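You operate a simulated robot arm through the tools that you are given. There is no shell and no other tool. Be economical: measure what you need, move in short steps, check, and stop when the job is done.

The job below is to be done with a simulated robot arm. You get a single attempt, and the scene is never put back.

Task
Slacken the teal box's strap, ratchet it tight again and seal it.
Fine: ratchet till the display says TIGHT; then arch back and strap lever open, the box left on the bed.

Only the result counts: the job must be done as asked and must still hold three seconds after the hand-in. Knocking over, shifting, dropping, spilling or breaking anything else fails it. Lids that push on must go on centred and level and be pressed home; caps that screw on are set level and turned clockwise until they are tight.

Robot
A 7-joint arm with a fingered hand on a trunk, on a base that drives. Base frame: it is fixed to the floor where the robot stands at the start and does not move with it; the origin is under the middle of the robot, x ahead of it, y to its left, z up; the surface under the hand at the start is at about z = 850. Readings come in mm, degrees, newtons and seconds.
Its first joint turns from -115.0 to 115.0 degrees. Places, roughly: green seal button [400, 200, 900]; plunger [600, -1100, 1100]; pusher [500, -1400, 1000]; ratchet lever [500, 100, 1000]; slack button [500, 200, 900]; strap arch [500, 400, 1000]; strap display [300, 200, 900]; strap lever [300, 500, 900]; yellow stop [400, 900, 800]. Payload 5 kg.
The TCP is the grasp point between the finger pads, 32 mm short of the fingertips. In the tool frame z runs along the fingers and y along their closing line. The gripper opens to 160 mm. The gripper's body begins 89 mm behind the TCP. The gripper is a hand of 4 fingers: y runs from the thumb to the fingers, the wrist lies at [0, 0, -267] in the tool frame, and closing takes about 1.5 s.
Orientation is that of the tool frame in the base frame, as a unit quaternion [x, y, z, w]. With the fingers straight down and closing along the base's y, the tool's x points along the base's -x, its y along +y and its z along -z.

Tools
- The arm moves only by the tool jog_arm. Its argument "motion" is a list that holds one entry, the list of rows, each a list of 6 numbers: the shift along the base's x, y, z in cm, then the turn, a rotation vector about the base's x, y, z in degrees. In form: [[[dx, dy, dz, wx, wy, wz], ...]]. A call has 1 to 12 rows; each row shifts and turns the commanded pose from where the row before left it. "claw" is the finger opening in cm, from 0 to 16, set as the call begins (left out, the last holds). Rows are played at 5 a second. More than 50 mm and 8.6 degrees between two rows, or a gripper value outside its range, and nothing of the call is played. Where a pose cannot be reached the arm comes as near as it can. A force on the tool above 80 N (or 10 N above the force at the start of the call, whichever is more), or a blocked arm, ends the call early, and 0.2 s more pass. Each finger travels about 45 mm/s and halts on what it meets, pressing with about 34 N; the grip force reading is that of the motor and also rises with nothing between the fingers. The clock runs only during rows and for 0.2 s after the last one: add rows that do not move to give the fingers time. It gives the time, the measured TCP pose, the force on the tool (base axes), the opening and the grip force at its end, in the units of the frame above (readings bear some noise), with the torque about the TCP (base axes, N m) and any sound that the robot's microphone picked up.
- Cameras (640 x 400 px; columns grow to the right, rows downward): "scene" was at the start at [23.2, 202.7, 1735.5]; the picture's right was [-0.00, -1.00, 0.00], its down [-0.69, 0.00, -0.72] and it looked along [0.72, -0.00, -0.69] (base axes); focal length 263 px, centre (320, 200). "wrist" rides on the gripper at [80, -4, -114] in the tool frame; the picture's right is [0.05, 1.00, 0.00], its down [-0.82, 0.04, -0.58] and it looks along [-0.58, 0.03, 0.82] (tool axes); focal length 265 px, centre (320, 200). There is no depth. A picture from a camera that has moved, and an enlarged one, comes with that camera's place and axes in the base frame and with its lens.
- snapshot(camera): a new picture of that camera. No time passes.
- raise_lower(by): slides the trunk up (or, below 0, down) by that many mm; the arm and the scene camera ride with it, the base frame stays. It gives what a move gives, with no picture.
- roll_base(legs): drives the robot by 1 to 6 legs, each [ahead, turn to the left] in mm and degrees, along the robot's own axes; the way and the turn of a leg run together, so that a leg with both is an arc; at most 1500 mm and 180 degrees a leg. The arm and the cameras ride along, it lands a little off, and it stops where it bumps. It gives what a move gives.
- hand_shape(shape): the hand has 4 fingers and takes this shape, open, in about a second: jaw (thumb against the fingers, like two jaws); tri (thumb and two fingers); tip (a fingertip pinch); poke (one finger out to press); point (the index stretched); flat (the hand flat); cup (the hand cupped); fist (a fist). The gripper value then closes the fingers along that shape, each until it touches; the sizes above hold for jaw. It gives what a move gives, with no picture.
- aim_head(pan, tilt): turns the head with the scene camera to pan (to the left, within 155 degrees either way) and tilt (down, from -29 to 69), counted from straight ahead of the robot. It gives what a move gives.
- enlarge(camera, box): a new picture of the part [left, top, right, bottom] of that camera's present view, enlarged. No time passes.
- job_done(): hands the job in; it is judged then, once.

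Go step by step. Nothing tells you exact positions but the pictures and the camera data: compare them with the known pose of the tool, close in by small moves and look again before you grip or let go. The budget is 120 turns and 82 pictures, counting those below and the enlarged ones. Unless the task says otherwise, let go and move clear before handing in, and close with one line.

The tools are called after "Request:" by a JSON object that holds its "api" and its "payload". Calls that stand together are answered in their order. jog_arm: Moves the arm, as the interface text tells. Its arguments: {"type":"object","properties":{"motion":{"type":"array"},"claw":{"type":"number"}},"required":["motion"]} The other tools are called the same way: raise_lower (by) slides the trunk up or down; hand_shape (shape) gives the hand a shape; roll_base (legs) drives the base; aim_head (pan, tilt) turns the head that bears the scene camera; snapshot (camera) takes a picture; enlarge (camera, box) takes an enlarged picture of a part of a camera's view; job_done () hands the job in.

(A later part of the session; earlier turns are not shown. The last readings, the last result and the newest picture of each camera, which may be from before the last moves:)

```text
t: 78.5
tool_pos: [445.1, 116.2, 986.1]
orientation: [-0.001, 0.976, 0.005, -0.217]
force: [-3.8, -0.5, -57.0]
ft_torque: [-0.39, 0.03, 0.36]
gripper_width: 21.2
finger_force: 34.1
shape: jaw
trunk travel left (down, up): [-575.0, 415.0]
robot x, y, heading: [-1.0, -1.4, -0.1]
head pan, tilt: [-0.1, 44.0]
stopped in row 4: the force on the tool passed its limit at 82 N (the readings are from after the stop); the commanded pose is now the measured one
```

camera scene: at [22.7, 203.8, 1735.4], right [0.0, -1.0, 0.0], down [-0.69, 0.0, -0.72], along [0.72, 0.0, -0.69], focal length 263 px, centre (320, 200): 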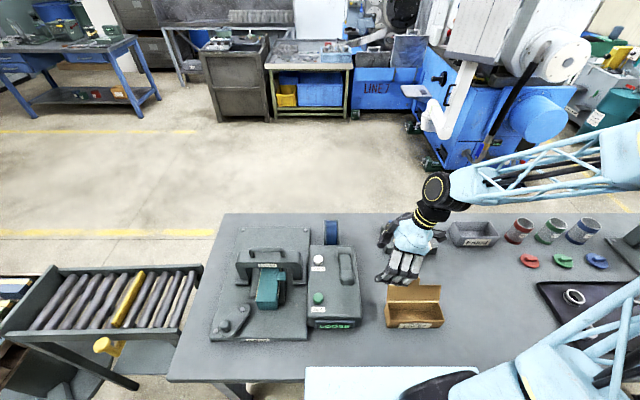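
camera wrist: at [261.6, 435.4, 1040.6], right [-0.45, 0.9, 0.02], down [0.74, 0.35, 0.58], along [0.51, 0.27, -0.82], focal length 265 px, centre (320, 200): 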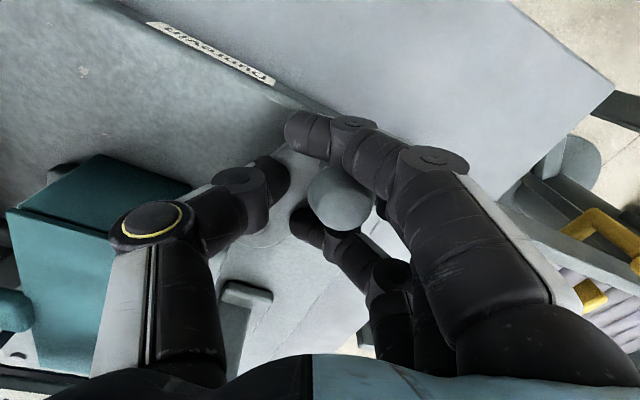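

Still solid. While holding it, I'll test a pull and push along the lever's own length.

Request:
{"api": "jog_arm", "payload": {"motion": [[[0, 0, -0.5, 0, 0, 0], [-0.36, 0, 0.16, 0, 0, 0], [-0.36, 0, 0.16, 0, 0, 0], [-0.36, 0, 0.16, 0, 0, 0], [0, 0, 0, 0, 0, 0]]]}}

Request:
{"api": "jog_arm", "payload": {"motion": [[[0.54, 0, -0.24, 0, 0, 0], [0.54, 0, -0.24, 0, 0, 0], [0.36, 0, -0.16, 0, 0, 0], [0.36, 0, -0.16, 0, 0, 0], [0, 0, 0, 0, 0, 0]]]}}

Request:
{"api": "jog_arm", "payload": {"motion": [[[-0.72, 0, 0.32, 0, 0, 0], [0, 0, -0.4, 0, 0, 0], [-0.1, 0, -0.3, 0, -1, 0], [-0.1, 0, -0.3, 0, -1, 0], [-0.1, 0, -0.3, 0, -1, 0], [0, 0, 0, 0, 0, 0]]]}}

```text
t: 79.7
tool_pos: [441.2, 115.9, 987.5]
orientation: [0.001, 0.977, 0.006, -0.214]
force: [45.3, -6.7, -51.8]
ft_torque: [-0.26, -0.29, 0.18]
gripper_width: 20.8
finger_force: 34.2
shape: jaw
trunk travel left (down, up): [-575.0, 415.0]
robot x, y, heading: [-0.8, -2.8, -0.2]
head pan, tilt: [-0.1, 44.0]
```

```text
t: 80.8
tool_pos: [442.0, 115.2, 983.6]
orientation: [-0.001, 0.976, 0.004, -0.218]
force: [-60.2, -8.8, 12.0]
ft_torque: [0.24, 0.42, 0.96]
gripper_width: 21.5
finger_force: 34.1
shape: jaw
trunk travel left (down, up): [-575.0, 415.0]
robot x, y, heading: [-1.5, 1.2, 0.3]
head pan, tilt: [-0.1, 44.0]
```

```text
t: 82.2
tool_pos: [438.7, 116.3, 973.8]
orientation: [-0.001, 0.982, 0.004, -0.187]
force: [-26.3, -4.5, 41.9]
ft_torque: [0.51, -0.32, 0.91]
gripper_width: 23.8
finger_force: 34.3
shape: jaw
trunk travel left (down, up): [-575.0, 415.0]
robot x, y, heading: [0.7, 0.5, 0.2]
head pan, tilt: [-0.1, 44.0]
```

Going down while gripping gave about 10 mm at 42 N, which may be the lever moving. I'll continue down along the arc and look.

Request:
{"api": "jog_arm", "payload": {"motion": [[[-0.1, 0, -0.3, 0, -1.5, 0], [-0.1, 0, -0.3, 0, -1.5, 0], [-0.1, 0, -0.3, 0, -1.5, 0], [0, 0, 0, 0, 0, 0]]]}}

Request:
{"api": "enlarge", "payload": {"camera": "scene", "box": [295, 235, 365, 335]}}

```text
t: 83.0
tool_pos: [437.6, 114.9, 967.2]
orientation: [-0.002, 0.988, 0.005, -0.153]
force: [-11.9, -2.8, 61.0]
ft_torque: [-0.07, -0.59, 0.86]
gripper_width: 26.6
finger_force: 34.1
shape: jaw
trunk travel left (down, up): [-575.0, 415.0]
robot x, y, heading: [-2.9, -2.1, -0.1]
head pan, tilt: [-0.1, 44.0]
stopped in row 3: the force on the tool passed its limit at 86 N (the readings are from after the stop); the commanded pose is now the measured one
```

```text
4.00 times, centred on (330, 285) of scene
camera zoom: at [17.9, 201.8, 1735.9], right [0.0, -1.0, 0.0], down [-0.69, 0.0, -0.72], along [0.72, 0.0, -0.69], focal length 1054 px, centre (280, -140)
```

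zoom: 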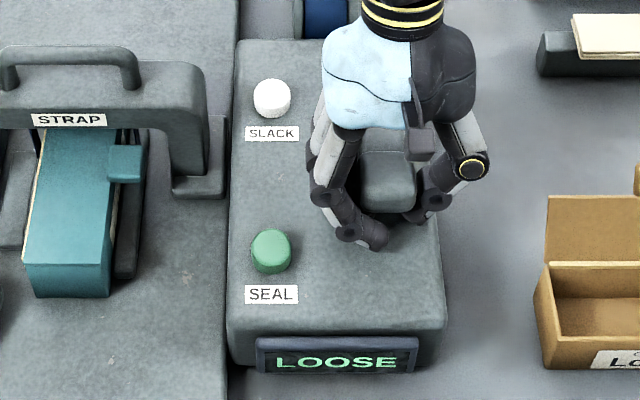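

The grip has visibly dropped by some 12–15 mm in the picture, so the lever does go down, against strong resistance. I'll keep pushing down slowly with small rows.

Request:
{"api": "jog_arm", "payload": {"motion": [[[-0.05, 0, -0.3, 0, -1, 0], [0, 0, -0.1, 0, -0.5, 0], [0, 0, -0.1, 0, -0.5, 0], [0, 0, -0.1, 0, -0.5, 0], [0, 0, -0.1, 0, -0.5, 0], [0, 0, -0.1, 0, -0.5, 0], [0, 0, -0.1, 0, -0.5, 0], [0, 0, -0.1, 0, -0.5, 0], [0, 0, -0.1, 0, -0.5, 0]]]}}

Request:
{"api": "jog_arm", "payload": {"motion": [[[0, 0, -0.3, 0, -0.5, 0], [0, 0, -0.1, 0, -0.5, 0], [0, 0, -0.1, 0, -0.5, 0], [0, 0, -0.1, 0, -0.5, 0], [0, 0, -0.1, 0, -0.5, 0], [0, 0, -0.1, 0, -0.5, 0], [0, 0, -0.1, 0, -0.5, 0], [0, 0, -0.1, 0, -0.5, 0], [0, 0, -0.1, 0, -0.5, 0]]]}}

Request:
{"api": "enlarge", "payload": {"camera": "scene", "box": [295, 235, 365, 335]}}

```text
t: 83.3
tool_pos: [437.0, 116.3, 966.8]
orientation: [-0.001, 0.989, 0.005, -0.151]
force: [-11.0, -3.2, 56.6]
ft_torque: [-0.14, -0.53, 0.83]
gripper_width: 26.8
finger_force: 34.0
shape: jaw
trunk travel left (down, up): [-575.0, 415.0]
robot x, y, heading: [0.2, 3.1, 0.3]
head pan, tilt: [-0.1, 44.0]
stopped in row 1: the force on the tool passed its limit at 86 N (the readings are from after the stop); the commanded pose is now the measured one
```

```text
t: 83.7
tool_pos: [437.0, 115.5, 967.5]
orientation: [-0.001, 0.989, 0.004, -0.149]
force: [-11.3, -4.1, 55.9]
ft_torque: [-0.17, -0.53, 0.75]
gripper_width: 26.5
finger_force: 34.4
shape: jaw
trunk travel left (down, up): [-575.0, 415.0]
robot x, y, heading: [1.4, -0.4, 0.2]
head pan, tilt: [-0.1, 44.0]
stopped in row 1: the force on the tool passed its limit at 86 N (the readings are from after the stop); the commanded pose is now the measured one
```

```text
4.00 times, centred on (330, 285) of scene
camera zoom: at [17.7, 201.6, 1735.7], right [0.0, -1.0, 0.0], down [-0.69, 0.0, -0.72], along [0.72, 0.0, -0.69], focal length 1054 px, centre (280, -140)
```

zoom: 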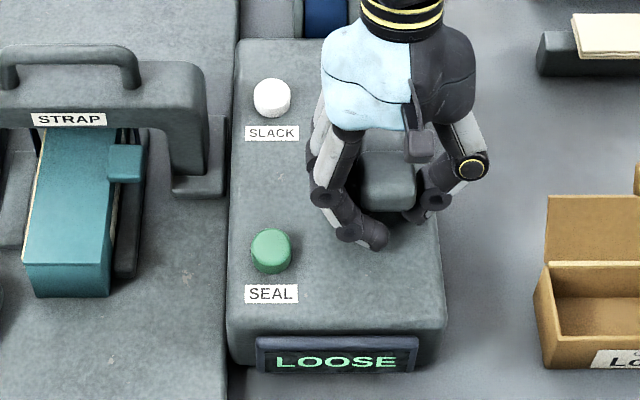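

The fingertips have now reached the case top (z ≈ 935), so that push is blocked by the case. I'll release and rise to see where the lever stays.

Request:
{"api": "jog_arm", "payload": {"motion": [[[0, 0, 0.5, 0, 0, 0], [0, 0, 0, 0, 0, 0], [0, 0, 0, 0, 0, 0], [0, 0, 0, 0, 0, 0], [1, 0, 4, 0, 0, 0], [1, 0, 4, 0, 0, 0], [2, 0, 4, 0, 0, 0], [4, 0, 1, 0, 0, 0], [4, 0, 0, 0, 0, 0]]], "claw": 9}}

Request:
{"api": "enlarge", "payload": {"camera": "scene", "box": [295, 235, 365, 335]}}

```text
t: 85.7
tool_pos: [561.1, 116.8, 1097.2]
orientation: [-0.001, 0.989, 0.003, -0.15]
force: [0.8, 0.4, -0.5]
ft_torque: [0.02, 0.04, -0.04]
gripper_width: 89.2
finger_force: 0.1
shape: jaw
trunk travel left (down, up): [-575.0, 415.0]
robot x, y, heading: [0.7, 0.9, 0.2]
head pan, tilt: [-0.1, 44.0]
```

```text
4.00 times, centred on (330, 285) of scene
camera zoom: at [22.9, 202.8, 1735.4], right [0.0, -1.0, 0.0], down [-0.7, 0.0, -0.72], along [0.72, 0.0, -0.7], focal length 1054 px, centre (280, -140)
```

zoom: 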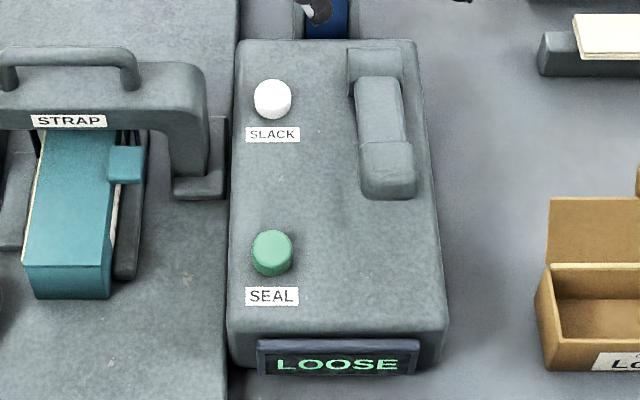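

The lever is back at rest, so it springs back: the stroke is downward. I'll press its top with the closed fingers near the end, slowly this time, to allow for a strong damper.

Request:
{"api": "jog_arm", "payload": {"motion": [[[-3, 0.4, 0, 0, -8, 0], [-3, 0.4, 0, 0, -8, 0], [-3, 0.5, 0, 0, -1, 0], [-3.6, 0, 0, 0, 0, 0], [0, 0, -3, 0, 0, 0], [0, 0, -3, 0, 0, 0], [0, 0, -1.4, 0, 0, 0], [0, 0, 0, 0, 0, 0]]], "claw": 0}}

Request:
{"api": "jog_arm", "payload": {"motion": [[[0, 0, -0.3, 0, 0, 0], [0, 0, -0.3, 0, 0, 0], [0, 0, -0.15, 0, 0, 0], [0, 0, -0.15, 0, 0, 0], [0, 0, -0.15, 0, 0, 0], [0, 0, -0.15, 0, 0, 0], [0, 0, -0.15, 0, 0, 0], [0, 0, -0.15, 0, 0, 0], [0, 0, -0.15, 0, 0, 0], [0, 0, -0.15, 0, 0, 0], [0, 0, -0.15, 0, 0, 0], [0, 0, -0.15, 0, 0, 0]]]}}

Request:
{"api": "jog_arm", "payload": {"motion": [[[0, 0, -0.1, 0, 0, 0], [0, 0, -0.1, 0, 0, 0], [0, 0, -0.1, 0, 0, 0], [0, 0, -0.1, 0, 0, 0], [0, 0, -0.1, 0, 0, 0], [0, 0, -0.1, 0, 0, 0], [0, 0, -0.1, 0, 0, 0], [0, 0, -0.1, 0, 0, 0], [0, 0, -0.1, 0, 0, 0], [0, 0, -0.1, 0, 0, 0], [0, 0, -0.1, 0, 0, 0], [0, 0, -0.1, 0, 0, 0]]]}}

```text
t: 87.5
tool_pos: [433.0, 129.2, 1025.1]
orientation: [-0.002, 1.0, 0.003, -0.002]
force: [-0.6, -0.5, 2.2]
ft_torque: [0.01, 0.04, -0.02]
gripper_width: 0.0
finger_force: 34.2
shape: jaw
trunk travel left (down, up): [-575.0, 415.0]
robot x, y, heading: [2.7, 2.3, 0.1]
head pan, tilt: [-0.1, 44.0]
```

```text
t: 90.1
tool_pos: [433.8, 129.4, 1006.3]
orientation: [-0.002, 1.0, 0.004, -0.001]
force: [-3.3, 3.1, 43.1]
ft_torque: [0.61, 0.0, 0.02]
gripper_width: 0.0
finger_force: 33.5
shape: jaw
trunk travel left (down, up): [-575.0, 415.0]
robot x, y, heading: [-1.5, -4.0, 0.1]
head pan, tilt: [-0.1, 44.0]
```

```text
t: 91.2
tool_pos: [433.5, 130.5, 1003.3]
orientation: [-0.002, 1.0, 0.003, 0.002]
force: [-12.8, -1.9, 62.5]
ft_torque: [0.68, 0.32, 0.15]
gripper_width: 0.0
finger_force: 34.1
shape: jaw
trunk travel left (down, up): [-575.0, 415.0]
robot x, y, heading: [0.5, 0.1, 0.1]
head pan, tilt: [-0.1, 44.0]
stopped in row 5: the force on the tool passed its limit at 82 N (the readings are from after the stop); the commanded pose is now the measured one
```

The lever gives some way under load and then my slanting fingers seem to bear on the grip's left edge. A fist should be a more solid pusher, so I'll rise and form one.

Request:
{"api": "jog_arm", "payload": {"motion": [[[0, 0, 4, 0, 0, 0], [0, 0, 4, 0, 0, 0], [0, 0, 2, 0, 0, 0], [0, 0, 0, 0, 0, 0]]]}}

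Request:
{"api": "hand_shape", "payload": {"shape": "fist"}}

Request:
{"api": "snapshot", "payload": {"camera": "wrist"}}

Request:
{"api": "enlarge", "payload": {"camera": "scene", "box": [285, 195, 375, 335]}}

```text
t: 92.2
tool_pos: [436.5, 130.0, 1101.8]
orientation: [-0.002, 1.0, 0.004, 0.0]
force: [-0.5, 0.1, 0.7]
ft_torque: [0.0, 0.01, 0.01]
gripper_width: 0.1
finger_force: 34.3
shape: jaw
trunk travel left (down, up): [-575.0, 415.0]
robot x, y, heading: [2.0, -0.7, 0.0]
head pan, tilt: [-0.1, 44.0]
```

```text
t: 93.1
tool_pos: [434.5, 131.1, 1101.7]
orientation: [-0.001, 1.0, 0.003, 0.0]
force: [-1.0, 0.1, 1.0]
ft_torque: [-0.01, 0.01, -0.04]
gripper_width: 0.0
finger_force: 0.1
shape: fist
trunk travel left (down, up): [-575.0, 415.0]
robot x, y, heading: [3.3, -1.7, 0.2]
head pan, tilt: [-0.1, 44.0]
```

```text
13 pictures are left
camera wrist: at [354.7, 125.4, 1215.3], right [-0.05, 1.0, 0.01], down [0.81, 0.04, 0.58], along [0.58, 0.04, -0.82], focal length 265 px, centre (320, 200)
```

wrist: 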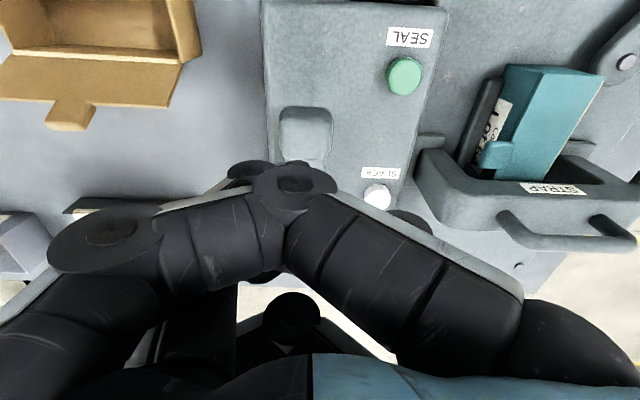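

```text
2.86 times, centred on (330, 265) of scene
camera zoom: at [22.0, 202.8, 1735.5], right [0.0, -1.0, 0.0], down [-0.69, 0.0, -0.72], along [0.72, 0.0, -0.69], focal length 753 px, centre (291, 14)
```

zoom: 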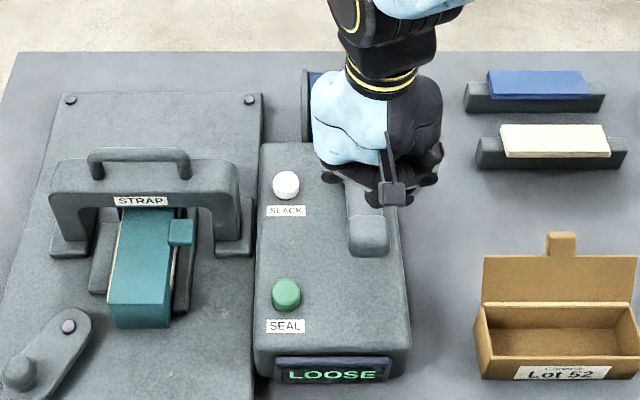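

The fist's knuckles sit roughly 30–40 mm above the TCP, with index and middle knuckles in line with the lever. I'll shift 2 cm forward and come down onto the grip in small steps.

Request:
{"api": "jog_arm", "payload": {"motion": [[[2, 0, -4, 0, 0, 0], [0, 0, -4, 0, 0, 0], [0, 0, -2, 0, 0, 0], [0, 0, -0.5, 0, 0, 0], [0, 0, -0.5, 0, 0, 0], [0, 0, -0.5, 0, 0, 0], [0, 0, -0.5, 0, 0, 0], [0, 0, -0.5, 0, 0, 0], [0, 0, 0, 0, 0, 0]]]}}

Request:
{"api": "jog_arm", "payload": {"motion": [[[0, 0, -0.3, 0, 0, 0], [0, 0, -0.3, 0, 0, 0], [0, 0, -0.3, 0, 0, 0], [0, 0, -0.3, 0, 0, 0], [0, 0, -0.3, 0, 0, 0], [0, 0, -0.3, 0, 0, 0], [0, 0, -0.3, 0, 0, 0], [0, 0, -0.3, 0, 0, 0], [0, 0, 0, 0, 0, 0]]]}}

```text
t: 94.7
tool_pos: [454.5, 127.6, 988.5]
orientation: [0.0, 1.0, 0.002, 0.005]
force: [-12.4, -12.9, 64.2]
ft_torque: [-1.18, 0.19, -0.18]
gripper_width: 0.1
finger_force: 0.0
shape: fist
trunk travel left (down, up): [-575.0, 415.0]
robot x, y, heading: [-2.4, -1.8, -0.1]
head pan, tilt: [-0.1, 44.0]
stopped in row 7: the force on the tool passed its limit at 91 N (the readings are from after the stop); the commanded pose is now the measured one
```

```text
t: 95.0
tool_pos: [455.0, 126.1, 988.1]
orientation: [0.0, 1.0, 0.002, 0.005]
force: [-12.9, -10.8, 60.1]
ft_torque: [-1.03, 0.19, -0.17]
gripper_width: 0.1
finger_force: 0.1
shape: fist
trunk travel left (down, up): [-575.0, 415.0]
robot x, y, heading: [-0.0, -3.0, -0.2]
head pan, tilt: [-0.1, 44.0]
stopped in row 1: the force on the tool passed its limit at 88 N (the readings are from after the stop); the commanded pose is now the measured one
```

The fist press is solid too, yet the lever did follow when I held it, so it seems to need to be gripped to move. I'll grip it again, but higher so the fingertips keep clear of the case, then push down along the arc.

Request:
{"api": "jog_arm", "payload": {"motion": [[[0, 0, 4, 0, 0, 0], [0, 0, 4, 0, 0, 0], [1, -0.5, 3, 0, 0, 0], [3, -0.4, 0, 0, 8, 0], [0.8, 0, 0, 0, 8, 0], [0, 0, 0, 0, 8, 0], [0, 0, 0, 0, 0, 0]]]}}

Request:
{"api": "hand_shape", "payload": {"shape": "jaw"}}

Request:
{"api": "jog_arm", "payload": {"motion": [[[0, 0, 0, 0, 0, 0], [0, 0, 0, 0, 0, 0], [0, 0, 0, 0, 0, 0], [-1.6, 0, -3.6, 0, 0, 0], [-1.6, 0, -3.6, 0, 0, 0], [-1.2, 0, -2.7, 0, 0, 0], [0, 0, 0, 0, 0, 0]]], "claw": 9}}

```text
t: 96.6
tool_pos: [504.9, 119.6, 1094.1]
orientation: [0.001, 0.979, 0.003, -0.206]
force: [1.1, 0.0, 0.8]
ft_torque: [-0.01, 0.01, 0.03]
gripper_width: 0.1
finger_force: 0.1
shape: fist
trunk travel left (down, up): [-575.0, 415.0]
robot x, y, heading: [-0.8, 0.3, 0.0]
head pan, tilt: [-0.1, 44.0]
```

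```text
t: 97.5
tool_pos: [505.5, 119.6, 1093.5]
orientation: [0.0, 0.979, 0.002, -0.205]
force: [-0.1, -0.4, 0.0]
ft_torque: [0.02, 0.02, 0.03]
gripper_width: 159.7
finger_force: 0.2
shape: jaw
trunk travel left (down, up): [-575.0, 415.0]
robot x, y, heading: [0.9, 3.6, 0.0]
head pan, tilt: [-0.1, 44.0]
```

```text
t: 99.1
tool_pos: [461.6, 118.4, 995.1]
orientation: [0.001, 0.979, 0.003, -0.205]
force: [-0.6, 0.1, -0.2]
ft_torque: [-0.01, 0.01, 0.06]
gripper_width: 90.7
finger_force: 0.1
shape: jaw
trunk travel left (down, up): [-575.0, 415.0]
robot x, y, heading: [-2.3, -1.0, -0.2]
head pan, tilt: [-0.1, 44.0]
```

I'll shift to the grip's middle, close, then push down gently along the arc.

Request:
{"api": "jog_arm", "payload": {"motion": [[[-1.2, -0.1, 0.2, 0, 0, 0], [0, 0, 0, 0, 0, 0], [0, 0, 0, 0, 0, 0], [0, 0, 0, 0, 0, 0], [0, 0, 0, 0, 0, 0], [0, 0, 0, 0, 0, 0], [0, 0, 0, 0, 0, 0]]], "claw": 0}}

Request:
{"api": "jog_arm", "payload": {"motion": [[[-0.1, 0, -0.25, 0, -1.2, 0], [-0.1, 0, -0.25, 0, -1.2, 0], [-0.1, 0, -0.25, 0, -1.2, 0], [-0.1, 0, -0.25, 0, -1.2, 0], [-0.1, 0, -0.25, 0, -1.2, 0], [-0.1, 0, -0.25, 0, -1.2, 0], [0, 0, 0, 0, 0, 0]]]}}

Request:
{"api": "snapshot", "payload": {"camera": "wrist"}}

```text
t: 100.7
tool_pos: [450.2, 118.7, 997.2]
orientation: [0.0, 0.979, 0.002, -0.206]
force: [-3.0, 1.0, -6.3]
ft_torque: [-0.01, 0.07, 0.1]
gripper_width: 38.0
finger_force: 34.8
shape: jaw
trunk travel left (down, up): [-575.0, 415.0]
robot x, y, heading: [-1.3, -2.7, 0.3]
head pan, tilt: [-0.1, 44.0]
```

```text
t: 102.3
tool_pos: [443.9, 118.7, 981.4]
orientation: [0.0, 0.99, 0.002, -0.144]
force: [13.7, 1.6, 1.0]
ft_torque: [0.02, -0.16, 0.1]
gripper_width: 38.0
finger_force: 33.9
shape: jaw
trunk travel left (down, up): [-575.0, 415.0]
robot x, y, heading: [0.5, -1.2, -0.1]
head pan, tilt: [-0.1, 44.0]
```

```text
11 pictures are left
camera wrist: at [399.9, 113.4, 1114.1], right [-0.05, 1.0, 0.02], down [0.94, 0.04, 0.32], along [0.32, 0.03, -0.95], focal length 265 px, centre (320, 200)
```

wrist: 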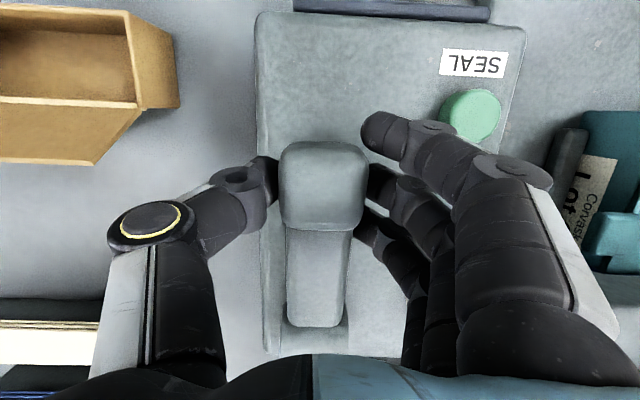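

Now the lever moves freely with the firm grip (nearly no force, opening steady at 38). I'll carry on down along the arc and listen for the ratchet.

Request:
{"api": "jog_arm", "payload": {"motion": [[[0, 0, -0.25, 0, -1.2, 0], [-0.03, 0, -0.25, 0, -1.2, 0], [-0.03, 0, -0.25, 0, -1.2, 0], [-0.03, 0, -0.25, 0, -1.2, 0], [0, 0, 0, 0, 0, 0]]]}}

```text
t: 103.5
tool_pos: [441.7, 118.7, 973.6]
orientation: [0.0, 0.995, 0.003, -0.1]
force: [10.3, 1.2, 29.2]
ft_torque: [0.54, -0.44, 0.59]
gripper_width: 38.9
finger_force: 34.3
shape: jaw
trunk travel left (down, up): [-575.0, 415.0]
robot x, y, heading: [1.2, -4.7, -0.2]
head pan, tilt: [-0.1, 44.0]
```

A firm stop (29 N) appears near here. I'll bring the lever back up along the same arc and try on upward past its rest position.

Request:
{"api": "jog_arm", "payload": {"motion": [[[0.03, 0, 0.3, 0, 1.5, 0], [0.03, 0, 0.4, 0, 1.8, 0], [0.05, 0, 0.4, 0, 1.8, 0], [0.1, 0, 0.4, 0, 1.9, 0], [0.15, 0, 0.4, 0, 1.9, 0], [0.17, 0, 0.4, 0, 1.9, 0], [0, 0, 0, 0, 0, 0]]]}}

Request:
{"api": "jog_arm", "payload": {"motion": [[[0.18, 0, 0.38, 0, 2, 0], [0.19, 0, 0.37, 0, 2, 0], [0.2, 0, 0.37, 0, 2, 0], [0.21, 0, 0.36, 0, 2, 0], [0, 0, 0, 0, 0, 0]]]}}

```text
t: 105.1
tool_pos: [448.2, 117.9, 994.4]
orientation: [0.0, 0.981, 0.002, -0.195]
force: [15.9, -4.6, -2.6]
ft_torque: [-0.15, -0.14, 0.26]
gripper_width: 38.4
finger_force: 34.1
shape: jaw
trunk travel left (down, up): [-575.0, 415.0]
robot x, y, heading: [0.4, -1.6, -0.2]
head pan, tilt: [-0.1, 44.0]
```

```text
t: 106.3
tool_pos: [453.2, 118.1, 1010.5]
orientation: [0.0, 0.964, 0.001, -0.265]
force: [-25.1, -1.6, -46.3]
ft_torque: [-0.02, -0.17, 0.32]
gripper_width: 34.1
finger_force: 33.8
shape: jaw
trunk travel left (down, up): [-575.0, 415.0]
robot x, y, heading: [-2.6, -0.8, 0.1]
head pan, tilt: [-0.1, 44.0]
```

The rest position is the upper stop; the stroke is downward and free when gripped, and my fingertips were reaching the case. I'll regrip higher on the knob to allow a longer stroke.

Request:
{"api": "jog_arm", "payload": {"motion": [[[0, 0, 0, 0, -3, 0], [0, 0, 0, 0, -3, 0], [0, 0, 0, 0, 0, 0], [0.1, 0, -0.5, 0, -1, 0], [0, 0, 0, 0, 0, 0]]], "claw": 7}}

Request:
{"api": "jog_arm", "payload": {"motion": [[[0, 0, 0, 0, 0, 0], [0, 0, 0, 0, 0, 0], [0, 0, 0, 0, 0, 0], [0, 0, 0, 0, 0, 0], [0, 0, 0, 0, 0, 0]]], "claw": 0}}

Request:
{"api": "jog_arm", "payload": {"motion": [[[-0.12, 0, -0.42, 0, -2, 0], [-0.12, 0, -0.42, 0, -2, 0], [-0.1, 0, -0.42, 0, -2, 0], [-0.1, 0, -0.42, 0, -2, 0], [-0.08, 0, -0.43, 0, -2, 0], [-0.06, 0, -0.43, 0, -2, 0], [-0.05, 0, -0.43, 0, -2, 0], [-0.04, 0, -0.43, 0, -2, 0], [0, 0, 0, 0, 0, 0]]]}}

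```text
t: 107.5
tool_pos: [457.0, 117.4, 1005.0]
orientation: [0.0, 0.979, 0.001, -0.203]
force: [-0.4, 0.7, -0.6]
ft_torque: [0.02, 0.0, 0.01]
gripper_width: 69.4
finger_force: 0.0
shape: jaw
trunk travel left (down, up): [-575.0, 415.0]
robot x, y, heading: [-0.6, 0.5, -0.1]
head pan, tilt: [-0.1, 44.0]
```

```text
t: 108.7
tool_pos: [457.0, 117.8, 1005.3]
orientation: [0.0, 0.979, 0.002, -0.203]
force: [-1.0, 1.9, -3.9]
ft_torque: [0.09, -0.01, -0.02]
gripper_width: 39.0
finger_force: 33.7
shape: jaw
trunk travel left (down, up): [-575.0, 415.0]
robot x, y, heading: [-4.3, 2.1, -0.0]
head pan, tilt: [-0.1, 44.0]
```

```text
t: 110.7
tool_pos: [447.7, 117.8, 972.7]
orientation: [0.0, 0.998, 0.001, -0.063]
force: [-21.2, 1.9, 34.1]
ft_torque: [0.18, 0.5, 0.03]
gripper_width: 39.5
finger_force: 33.8
shape: jaw
trunk travel left (down, up): [-575.0, 415.0]
robot x, y, heading: [-1.8, 1.0, -0.4]
head pan, tilt: [-0.1, 44.0]
```

The lever followed 16° with the grip steady. I'll push on a little more to find the end of the stroke, and check.

Request:
{"api": "jog_arm", "payload": {"motion": [[[-0.2, 0, -0.2, 0, -1, 0], [-0.1, 0, -0.3, 0, -1.5, 0], [0, 0, -0.3, 0, -1.5, 0], [0, 0, 0, 0, 0, 0]]]}}

Request:
{"api": "snapshot", "payload": {"camera": "wrist"}}

```text
t: 111.4
tool_pos: [446.3, 118.2, 968.5]
orientation: [-0.001, 0.999, 0.003, -0.034]
force: [-15.8, -2.6, 68.6]
ft_torque: [0.28, 0.41, -0.03]
gripper_width: 44.9
finger_force: 34.6
shape: jaw
trunk travel left (down, up): [-575.0, 415.0]
robot x, y, heading: [-2.6, -2.0, -0.0]
head pan, tilt: [-0.1, 44.0]
stopped in row 3: the force on the tool passed its limit at 83 N (the readings are from after the stop); the commanded pose is now the measured one
```

```text
10 pictures are left
camera wrist: at [373.6, 112.6, 1087.8], right [-0.05, 1.0, 0.01], down [0.85, 0.04, 0.52], along [0.52, 0.03, -0.85], focal length 265 px, centre (320, 200)
```

wrist: 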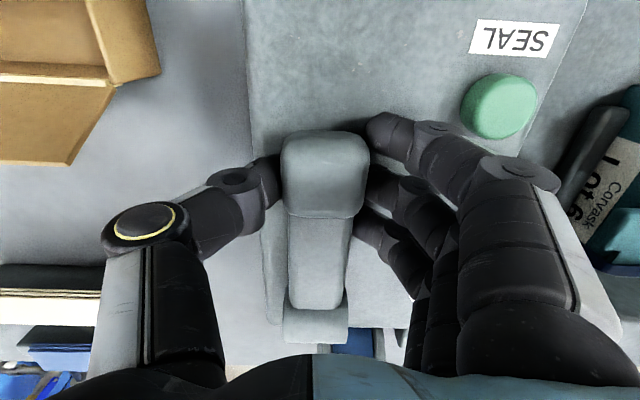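

I'm at a hard end about 18° down. I'll bring the lever back up to its rest and read the display.

Request:
{"api": "jog_arm", "payload": {"motion": [[[0.1, 0, 0.3, 0, 1.5, 0], [0.1, 0, 0.4, 0, 2, 0], [0.05, 0, 0.43, 0, 2, 0], [0.06, 0, 0.43, 0, 2, 0], [0.08, 0, 0.43, 0, 2, 0], [0.1, 0, 0.43, 0, 2, 0], [0.1, 0, 0.43, 0, 2, 0], [0.12, 0, 0.42, 0, 2, 0], [0.12, 0, 0.4, 0, 2, 0], [0.1, 0, 0.3, 0, 1.5, 0], [0, 0, 0, 0, 0, 0]]]}}

Request:
{"api": "enlarge", "payload": {"camera": "scene", "box": [295, 235, 365, 335]}}

```text
t: 113.8
tool_pos: [456.3, 118.3, 1005.2]
orientation: [0.0, 0.98, 0.003, -0.201]
force: [-22.4, -3.4, -16.0]
ft_torque: [-0.18, 0.12, 0.05]
gripper_width: 39.1
finger_force: 33.8
shape: jaw
trunk travel left (down, up): [-575.0, 415.0]
robot x, y, heading: [0.1, -1.7, -0.0]
head pan, tilt: [-0.1, 44.0]
```

```text
4.00 times, centred on (330, 285) of scene
camera zoom: at [20.9, 202.6, 1735.2], right [0.0, -1.0, 0.0], down [-0.69, 0.0, -0.72], along [0.72, 0.0, -0.69], focal length 1054 px, centre (280, -140)
```

zoom: 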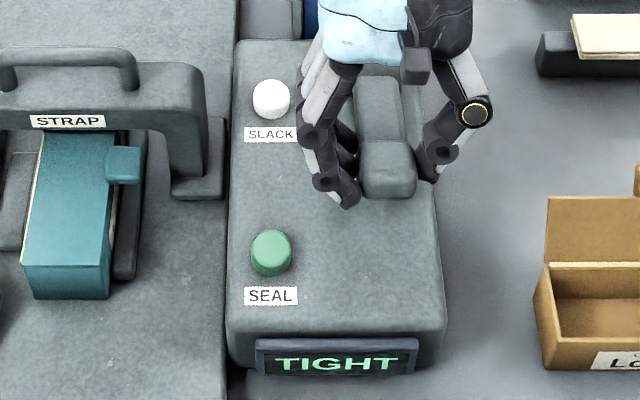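

The display reads TIGHT. I'll release the lever, back straight out without touching it, and line up closed fingers over the SEAL button, leaning left away from the lever.

Request:
{"api": "jog_arm", "payload": {"motion": [[[0, 0, 0, 0, 0, 0], [0, 0, 0, 0, 0, 0], [0, 0, 0, 0, 0, 0], [0, 0, 0, 0, 0, 0], [1.6, 0, 3.6, 0, 0, 0], [1.6, 0, 3.6, 0, 0, 0], [1, 0, 3, 0, 0, 0], [0, 4, 1, 0, -8, 0], [0, 4, 0, 0, -8, 0], [0, 3.2, 0, 0, -7, 0]]], "claw": 9}}

Request:
{"api": "jog_arm", "payload": {"motion": [[[-4, 0, 0, -8, 0, 0], [-4, 0, 0, -8, 0, 0], [-1.8, 0, -2, 0, 0, 0], [0, 0, -3, 0, 0, 0], [0, 0, 0, 0, 0, 0], [0, 0, 0, 0, 0, 0]]], "claw": 0}}

Request:
{"api": "snapshot", "payload": {"camera": "wrist"}}

```text
t: 116.0
tool_pos: [501.8, 231.3, 1118.3]
orientation: [0.001, 1.0, 0.002, 0.001]
force: [0.3, 0.5, 0.5]
ft_torque: [-0.03, 0.04, 0.03]
gripper_width: 89.5
finger_force: 0.2
shape: jaw
trunk travel left (down, up): [-575.0, 415.0]
robot x, y, heading: [0.0, 2.9, -0.2]
head pan, tilt: [-0.1, 44.0]
```

```text
t: 117.4
tool_pos: [402.6, 230.9, 1066.9]
orientation: [0.0, 0.991, -0.137, 0.0]
force: [-0.1, 0.3, -0.5]
ft_torque: [-0.03, 0.0, -0.04]
gripper_width: 0.1
finger_force: 27.0
shape: jaw
trunk travel left (down, up): [-575.0, 415.0]
robot x, y, heading: [-0.5, -1.1, 0.1]
head pan, tilt: [-0.1, 44.0]
```

```text
8 pictures are left
camera wrist: at [322.2, 257.1, 1178.2], right [-0.05, 0.96, -0.27], down [0.82, 0.2, 0.54], along [0.58, -0.19, -0.79], focal length 265 px, centre (320, 200)
```

wrist: 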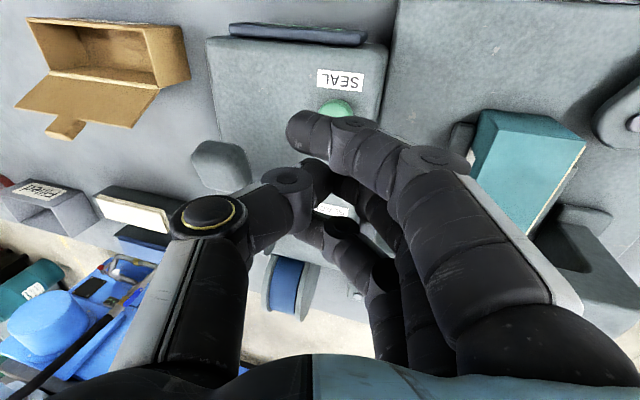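

The tips are at y ≈ 210 with the middle one near x ≈ 402, right over SEAL, and the thumb side is clear of the lever. I'll go down and press.

Request:
{"api": "jog_arm", "payload": {"motion": [[[0, 0, -4, 0, 0, 0], [0, 0, -3, 0, 0, 0], [0, 0, -0.8, 0, 0, 0], [0, 0, 0, 0, 0, 0]]]}}

Request:
{"api": "jog_arm", "payload": {"motion": [[[0, 0, -0.3, 0, 0, 0], [0, 0, -0.3, 0, 0, 0], [0, 0, -0.3, 0, 0, 0], [0, 0, -0.3, 0, 0, 0], [0, 0, 0, 0, 0, 0]]]}}

```text
t: 118.4
tool_pos: [403.3, 229.0, 988.4]
orientation: [0.0, 0.991, -0.137, 0.0]
force: [-1.0, -0.6, 0.0]
ft_torque: [-0.03, 0.01, -0.01]
gripper_width: 0.0
finger_force: 33.7
shape: jaw
trunk travel left (down, up): [-575.0, 415.0]
robot x, y, heading: [-3.4, -2.6, -0.2]
head pan, tilt: [-0.1, 44.0]
```

```text
t: 119.6
tool_pos: [401.5, 229.5, 978.7]
orientation: [0.0, 0.991, -0.136, -0.001]
force: [0.0, -1.2, 2.2]
ft_torque: [-0.07, -0.01, -0.01]
gripper_width: 0.0
finger_force: 33.9
shape: jaw
trunk travel left (down, up): [-575.0, 415.0]
robot x, y, heading: [-1.6, -1.9, 0.0]
head pan, tilt: [-0.1, 44.0]
heard: click
```

Click heard at the SEAL button. I'll rise clear and check the display.

Request:
{"api": "jog_arm", "payload": {"motion": [[[0, 0, 2, 0, 0, 0], [0, 0, 4, 0, 0, 0], [0, 0, 4, 0, 0, 0], [0, 1, 4, 8, 0, 0], [0, 3, 3, 8, 0, 0], [1, 4, 0, 0, 0, 0], [2, 4, 0, 0, 0, 0], [2, 4, 0, 0, 0, 0], [0, 0, 0, 0, 0, 0]]], "claw": 8}}

Request:
{"api": "enlarge", "payload": {"camera": "scene", "box": [205, 210, 375, 350]}}

```text
t: 121.6
tool_pos: [454.0, 391.3, 1148.0]
orientation: [0.0, 1.0, 0.003, 0.0]
force: [0.8, 0.8, -0.3]
ft_torque: [0.02, 0.02, -0.02]
gripper_width: 79.6
finger_force: 0.2
shape: jaw
trunk travel left (down, up): [-575.0, 415.0]
robot x, y, heading: [-1.5, -3.8, 0.0]
head pan, tilt: [-0.1, 44.0]
```

```text
2.86 times, centred on (290, 280) of scene
camera zoom: at [22.0, 202.4, 1735.6], right [0.0, -1.0, 0.0], down [-0.69, 0.0, -0.72], along [0.72, 0.0, -0.69], focal length 753 px, centre (406, -29)
```

zoom: 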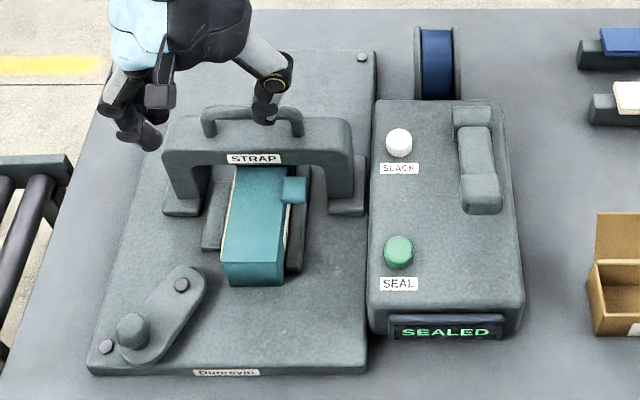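

SEALED. Next is the arch: its handle bar runs sideways near (540, 376, 1012), so I'll turn the hand 88° to close fore-aft and hover above the bar.

Request:
{"api": "jog_arm", "payload": {"motion": [[[1, -0.2, 0, 0, 0, 8], [1, -0.2, 0, 0, 0, 8], [1, -0.2, 0, 0, 0, 8], [1, -0.2, 0, 0, 0, 8], [1, -0.2, 0, 0, 0, 8], [1, -0.2, 0, 0, 0, 8], [1, -0.2, 0, 0, 0, 8], [1, -0.1, 0, 0, 0, 8], [0.6, 0, -1, 0, 0, 8], [0, 0, -2, 0, 0, 8], [0, 0, -2, 0, 0, 8], [0, 0, 0, 0, 0, 0]]], "claw": 8}}

Request:
{"api": "snapshot", "payload": {"camera": "wrist"}}

```text
t: 124.2
tool_pos: [539.6, 375.5, 1096.9]
orientation: [-0.695, 0.719, 0.002, -0.003]
force: [0.0, 0.5, -0.7]
ft_torque: [-0.02, 0.07, 0.02]
gripper_width: 79.6
finger_force: 0.1
shape: jaw
trunk travel left (down, up): [-575.0, 415.0]
robot x, y, heading: [-0.9, -0.3, 0.1]
head pan, tilt: [-0.1, 44.0]
```

```text
6 pictures are left
camera wrist: at [541.3, 294.3, 1211.0], right [-1.0, -0.02, 0.0], down [-0.01, 0.82, 0.58], along [-0.02, 0.58, -0.82], focal length 265 px, centre (320, 200)
```

wrist: 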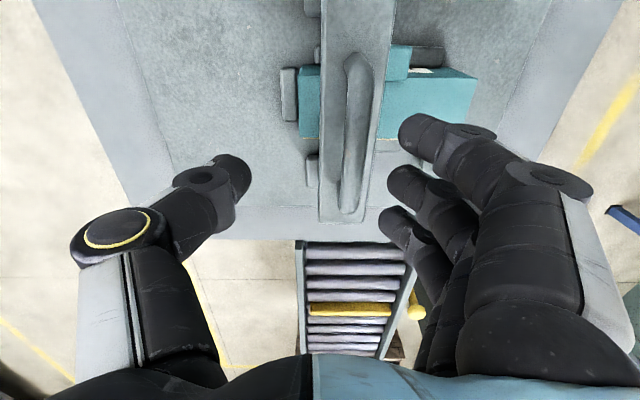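

From here the bar is at about (516, 369, 1043). I'll shift back 2.4 cm and lower carefully over it.

Request:
{"api": "jog_arm", "payload": {"motion": [[[-2.4, -0.6, 0, 0, 0, 0], [0, 0, -2, 0, 0, 0], [0, 0, -1.5, 0, 0, 0], [0, 0, -0.6, 0, 0, 0], [0, 0, -0.5, 0, 0, 0], [0, 0, 0, 0, 0, 0]]]}}

Request:
{"api": "snapshot", "payload": {"camera": "wrist"}}

```text
t: 125.6
tool_pos: [514.6, 369.9, 1051.4]
orientation: [-0.694, 0.72, 0.001, -0.003]
force: [0.3, -0.2, 0.3]
ft_torque: [0.03, -0.02, 0.01]
gripper_width: 79.6
finger_force: 0.1
shape: jaw
trunk travel left (down, up): [-575.0, 415.0]
robot x, y, heading: [-4.8, -2.5, -0.0]
head pan, tilt: [-0.1, 44.0]
```

```text
5 pictures are left
camera wrist: at [516.8, 289.0, 1165.5], right [-1.0, -0.02, 0.01], down [-0.01, 0.82, 0.58], along [-0.01, 0.58, -0.82], focal length 265 px, centre (320, 200)
```

wrist: 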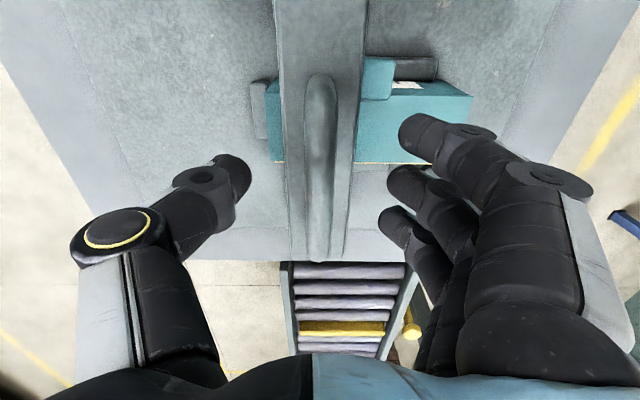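

The bar is centred between the fingers, top at z ≈ 1045. I'll lower 12 mm more and close on it.

Request:
{"api": "jog_arm", "payload": {"motion": [[[0, -0.3, -0.6, 0, 0, 0], [0, 0, -0.6, 0, 0, 0], [0, 0, 0, 0, 0, 0]]]}}

Request:
{"api": "jog_arm", "payload": {"motion": [[[0, 0, 0, 0, 0, 0], [0, 0, 0, 0, 0, 0], [0, 0, 0, 0, 0, 0], [0, 0, 0, 0, 0, 0], [0, 0, 0, 0, 0, 0], [0, 0, 0, 0, 0, 0]]], "claw": 0}}

Request:
{"api": "jog_arm", "payload": {"motion": [[[0.5, 0, 0, 0, 0, 0], [0.5, 0, 0, 0, 0, 0], [0.5, 0, 0, 0, 0, 0], [0.5, 0, 0, 0, 0, 0], [0, 0, 0, 0, 0, 0]]]}}

```text
t: 126.4
tool_pos: [513.9, 366.3, 1039.6]
orientation: [-0.695, 0.719, 0.001, -0.002]
force: [0.7, -0.4, -0.1]
ft_torque: [0.01, 0.0, 0.01]
gripper_width: 79.7
finger_force: 0.1
shape: jaw
trunk travel left (down, up): [-575.0, 415.0]
robot x, y, heading: [-1.9, -2.0, 0.1]
head pan, tilt: [-0.1, 44.0]
```

```text
t: 127.8
tool_pos: [513.2, 365.6, 1039.5]
orientation: [-0.695, 0.719, 0.001, -0.003]
force: [-2.0, -0.7, -9.3]
ft_torque: [-0.02, 0.04, 0.05]
gripper_width: 0.0
finger_force: 34.0
shape: jaw
trunk travel left (down, up): [-575.0, 415.0]
robot x, y, heading: [-3.9, -1.5, -0.2]
head pan, tilt: [-0.1, 44.0]
```

```text
t: 129.0
tool_pos: [535.6, 366.7, 1039.1]
orientation: [-0.694, 0.72, 0.001, -0.002]
force: [-1.1, -1.0, -17.2]
ft_torque: [-0.03, 0.02, 0.04]
gripper_width: 0.0
finger_force: 34.3
shape: jaw
trunk travel left (down, up): [-575.0, 415.0]
robot x, y, heading: [-2.3, -0.9, -0.1]
head pan, tilt: [-0.1, 44.0]
```

The fingers have closed beneath the bar and the arch follows rearward with little force. I'll continue along the tilting arc, turning the hand with it, and watch the force.

Request:
{"api": "jog_arm", "payload": {"motion": [[[1.3, 0, -0.3, 0, 5, 0], [1.3, 0, -0.4, 0, 5, 0], [1.3, 0, -0.5, 0, 5, 0], [0, 0, 0, 0, 0, 0]]]}}

Request:
{"api": "enlarge", "payload": {"camera": "scene", "box": [205, 180, 375, 350]}}

```text
t: 130.2
tool_pos: [576.9, 366.3, 1033.5]
orientation: [-0.689, 0.714, 0.091, -0.09]
force: [2.7, -8.0, 48.0]
ft_torque: [-0.07, -0.03, 0.12]
gripper_width: 0.0
finger_force: 34.2
shape: jaw
trunk travel left (down, up): [-575.0, 415.0]
robot x, y, heading: [0.6, -4.0, -0.1]
head pan, tilt: [-0.1, 44.0]
stopped in row 4: the force on the tool passed its limit at 83 N (the readings are from after the stop); the commanded pose is now the measured one
```

```text
2.35 times, centred on (290, 265) of scene
camera zoom: at [20.2, 199.3, 1735.7], right [0.0, -1.0, 0.0], down [-0.69, 0.0, -0.72], along [0.72, 0.0, -0.69], focal length 620 px, centre (391, 47)
```

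zoom: 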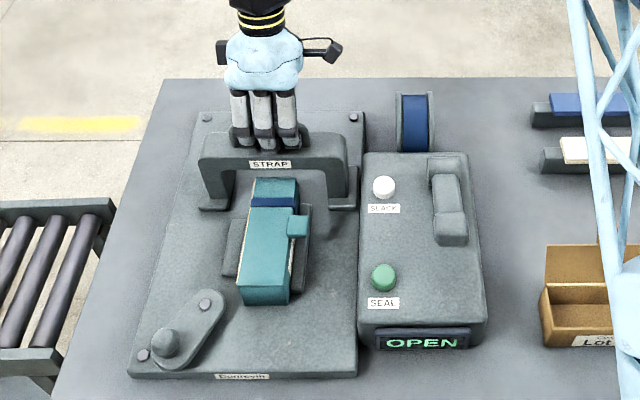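

The arch slides back upright rather than tilting, and the blue strap shows on the box. I'll relieve the down-force, level the hand and keep sliding it back to its stop.

Request:
{"api": "jog_arm", "payload": {"motion": [[[0, 0, 0.7, 0, -5, 0], [0, 0, 0, 0, -5, 0], [0, 0, 0, 0, -5, 0], [0, 0, 0, 0, 0, 0]]]}}

Request:
{"api": "jog_arm", "payload": {"motion": [[[0.8, 0, 0, 0, 0, 0], [0.8, 0, 0, 0, 0, 0], [0.8, 0, 0, 0, 0, 0], [0.8, 0, 0, 0, 0, 0], [0.8, 0, 0, 0, 0, 0], [0.8, 0, 0, 0, 0, 0], [0.8, 0, 0, 0, 0, 0], [0.8, 0, 0, 0, 0, 0], [0, 0, 0, 0, 0, 0]]]}}

```text
t: 131.2
tool_pos: [574.9, 367.1, 1036.9]
orientation: [-0.695, 0.719, 0.001, 0.0]
force: [-0.2, -9.9, -3.2]
ft_torque: [-0.04, 0.75, 0.01]
gripper_width: 0.1
finger_force: 33.8
shape: jaw
trunk travel left (down, up): [-575.0, 415.0]
robot x, y, heading: [-0.9, 1.7, -0.1]
head pan, tilt: [-0.1, 44.0]
```

```text
t: 133.2
tool_pos: [640.6, 367.2, 1037.0]
orientation: [-0.695, 0.719, 0.002, 0.001]
force: [0.0, -8.9, -6.7]
ft_torque: [-0.09, 0.58, 0.07]
gripper_width: 0.0
finger_force: 34.0
shape: jaw
trunk travel left (down, up): [-575.0, 415.0]
robot x, y, heading: [-1.2, 0.2, -0.1]
head pan, tilt: [-0.1, 44.0]
```

Still sliding freely, so I'll continue to the stop.

Request:
{"api": "jog_arm", "payload": {"motion": [[[0.6, 0, 0, 0, 0, 0], [0.6, 0, 0, 0, 0, 0], [0.6, 0, 0, 0, 0, 0], [0.6, 0, 0, 0, 0, 0], [0.6, 0, 0, 0, 0, 0], [0.6, 0, 0, 0, 0, 0], [0.6, 0, 0, 0, 0, 0], [0.6, 0, 0, 0, 0, 0], [0, 0, 0, 0, 0, 0]]]}}

Request:
{"api": "enlarge", "payload": {"camera": "scene", "box": [205, 180, 375, 350]}}

```text
t: 135.2
tool_pos: [683.1, 367.8, 1038.6]
orientation: [-0.696, 0.718, 0.003, 0.0]
force: [-40.4, -12.8, -2.2]
ft_torque: [-0.07, 0.21, 0.29]
gripper_width: 0.0
finger_force: 34.0
shape: jaw
trunk travel left (down, up): [-575.0, 415.0]
robot x, y, heading: [-2.7, 0.6, -0.1]
head pan, tilt: [-0.1, 44.0]
```

```text
2.35 times, centred on (290, 265) of scene
camera zoom: at [17.8, 201.0, 1735.7], right [0.0, -1.0, 0.0], down [-0.69, 0.0, -0.72], along [0.72, 0.0, -0.69], focal length 620 px, centre (391, 47)
```

zoom: 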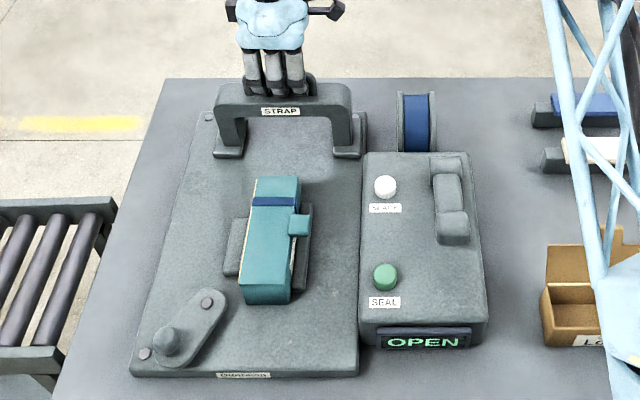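

The arch is at its rear stop (40 N). I'll relax, release, rise and turn the hand back toward the strap lever.

Request:
{"api": "jog_arm", "payload": {"motion": [[[-0.3, 0, 0, 0, 0, 0], [0, 0, 0, 0, 0, 0], [0, 0, 0, 0, 0, 0], [0, 0, 0, 0, 0, 0], [0, 0, 0, 0, 0, 0], [0, 0, 3, 0, 0, 0], [0, 0, 4, 0, 0, 0], [0, 0, 4, 0, 0, 0], [-4, 0, 0, 0, 0, 0], [-4, 0, 0, 0, 0, 0], [-4, 0, 0, 0, 0, 0]]], "claw": 8}}

Request:
{"api": "jog_arm", "payload": {"motion": [[[-2, 1, 0, 0, 0, -8], [-2, 1, 0, 0, 0, -8], [-2, 1, 0, 0, 0, -8], [-2, 1, 0, 0, 0, -8], [-2, 1, 0, 0, 0, -8], [-2, 1, 0, 0, 0, -8], [-2, 1, 0, 0, 0, -8], [-2, 1, 0, 0, 0, -8], [-2, 1, 0, 0, 0, -8], [-2, 1, 0, 0, 0, -8], [-2, 1, 0, 0, 0, -8], [-0.5, 1, -2, 0, 0, 0]]]}}

```text
t: 137.6
tool_pos: [564.5, 368.3, 1147.1]
orientation: [-0.695, 0.719, 0.002, 0.0]
force: [-0.2, 0.1, 0.0]
ft_torque: [0.0, -0.03, -0.01]
gripper_width: 79.8
finger_force: 0.1
shape: jaw
trunk travel left (down, up): [-575.0, 415.0]
robot x, y, heading: [-5.1, -2.3, -0.2]
head pan, tilt: [-0.1, 44.0]
```

```text
t: 140.2
tool_pos: [341.0, 488.0, 1124.9]
orientation: [0.001, 1.0, 0.001, 0.001]
force: [0.8, 0.1, 0.7]
ft_torque: [-0.02, -0.03, 0.0]
gripper_width: 79.8
finger_force: 0.0
shape: jaw
trunk travel left (down, up): [-575.0, 415.0]
robot x, y, heading: [-1.5, 0.2, -0.3]
head pan, tilt: [-0.1, 44.0]
```

Now directly above the strap lever's knob. I'll lower to the earlier grip pose (337, 488, 926), close, and swing it clockwise open.

Request:
{"api": "jog_arm", "payload": {"motion": [[[-0.4, 0, -4, 0, 0, 0], [0, 0, -4, 0, 0, 0], [0, 0, -4, 0, 0, 0], [0, 0, -4, 0, 0, 0], [0, 0, -3.9, 0, 0, 0], [0, 0, 0, 0, 0, 0]]]}}

Request:
{"api": "jog_arm", "payload": {"motion": [[[0, 0, 0, 0, 0, 0], [0, 0, 0, 0, 0, 0], [0, 0, 0, 0, 0, 0], [0, 0, 0, 0, 0, 0], [0, 0, 0, 0, 0, 0], [0, 0, 0, 0, 0, 0]]], "claw": 0}}

Request:
{"api": "jog_arm", "payload": {"motion": [[[0.69, 0.82, 0, 0, 0, -8], [0.8, 0.72, 0, 0, 0, -8], [0.89, 0.6, 0, 0, 0, -8], [0.97, 0.47, 0, 0, 0, -8], [1.02, 0.33, 0, 0, 0, -8], [0, 0, 0, 0, 0, 0]]]}}

```text
t: 141.6
tool_pos: [336.6, 488.5, 928.0]
orientation: [-0.002, 1.0, 0.001, 0.002]
force: [-0.3, 0.2, 0.0]
ft_torque: [0.0, 0.02, 0.02]
gripper_width: 79.7
finger_force: 0.0
shape: jaw
trunk travel left (down, up): [-575.0, 415.0]
robot x, y, heading: [-6.0, 0.2, -0.1]
head pan, tilt: [-0.1, 44.0]
```

```text
t: 143.0
tool_pos: [335.0, 488.3, 927.3]
orientation: [0.0, 1.0, 0.0, 0.001]
force: [-3.3, -3.8, -1.0]
ft_torque: [-0.04, 0.02, -0.52]
gripper_width: 18.6
finger_force: 34.0
shape: jaw
trunk travel left (down, up): [-575.0, 415.0]
robot x, y, heading: [1.2, -0.5, -0.3]
head pan, tilt: [-0.1, 44.0]
```

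```text
t: 144.4
tool_pos: [378.4, 514.0, 927.9]
orientation: [0.343, 0.939, -0.002, 0.002]
force: [-15.5, -33.9, -9.0]
ft_torque: [-0.96, 0.3, -1.03]
gripper_width: 23.1
finger_force: 34.5
shape: jaw
trunk travel left (down, up): [-575.0, 415.0]
robot x, y, heading: [-1.1, -2.2, -0.0]
head pan, tilt: [-0.1, 44.0]
```

It follows. I'll carry on clockwise toward its stop with slightly less radius.

Request:
{"api": "jog_arm", "payload": {"motion": [[[1.05, 0.0, 0, 0, 0, -8], [1.06, -0.1, 0, 0, 0, -8], [1.05, -0.2, 0, 0, 0, -8], [1.0, -0.3, 0, 0, 0, -8], [0, 0, 0, 0, 0, 0]]]}}

Request:
{"api": "enlarge", "payload": {"camera": "scene", "box": [195, 180, 375, 350]}}

```text
t: 145.6
tool_pos: [415.8, 510.9, 929.3]
orientation: [0.587, 0.81, -0.001, 0.002]
force: [-56.2, -7.6, 14.3]
ft_torque: [-0.42, 1.86, -0.65]
gripper_width: 37.8
finger_force: 34.3
shape: jaw
trunk travel left (down, up): [-575.0, 415.0]
robot x, y, heading: [-3.5, -4.8, 0.1]
head pan, tilt: [-0.1, 44.0]
```

```text
2.35 times, centred on (285, 265) of scene
camera zoom: at [16.0, 200.8, 1735.9], right [0.0, -1.0, 0.0], down [-0.69, 0.0, -0.72], along [0.72, 0.0, -0.69], focal length 620 px, centre (402, 47)
```

zoom: 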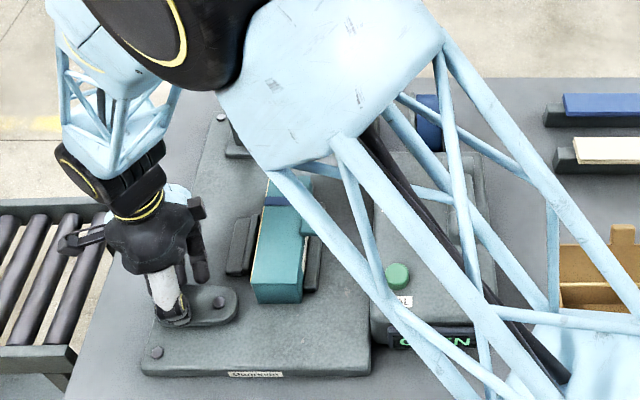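

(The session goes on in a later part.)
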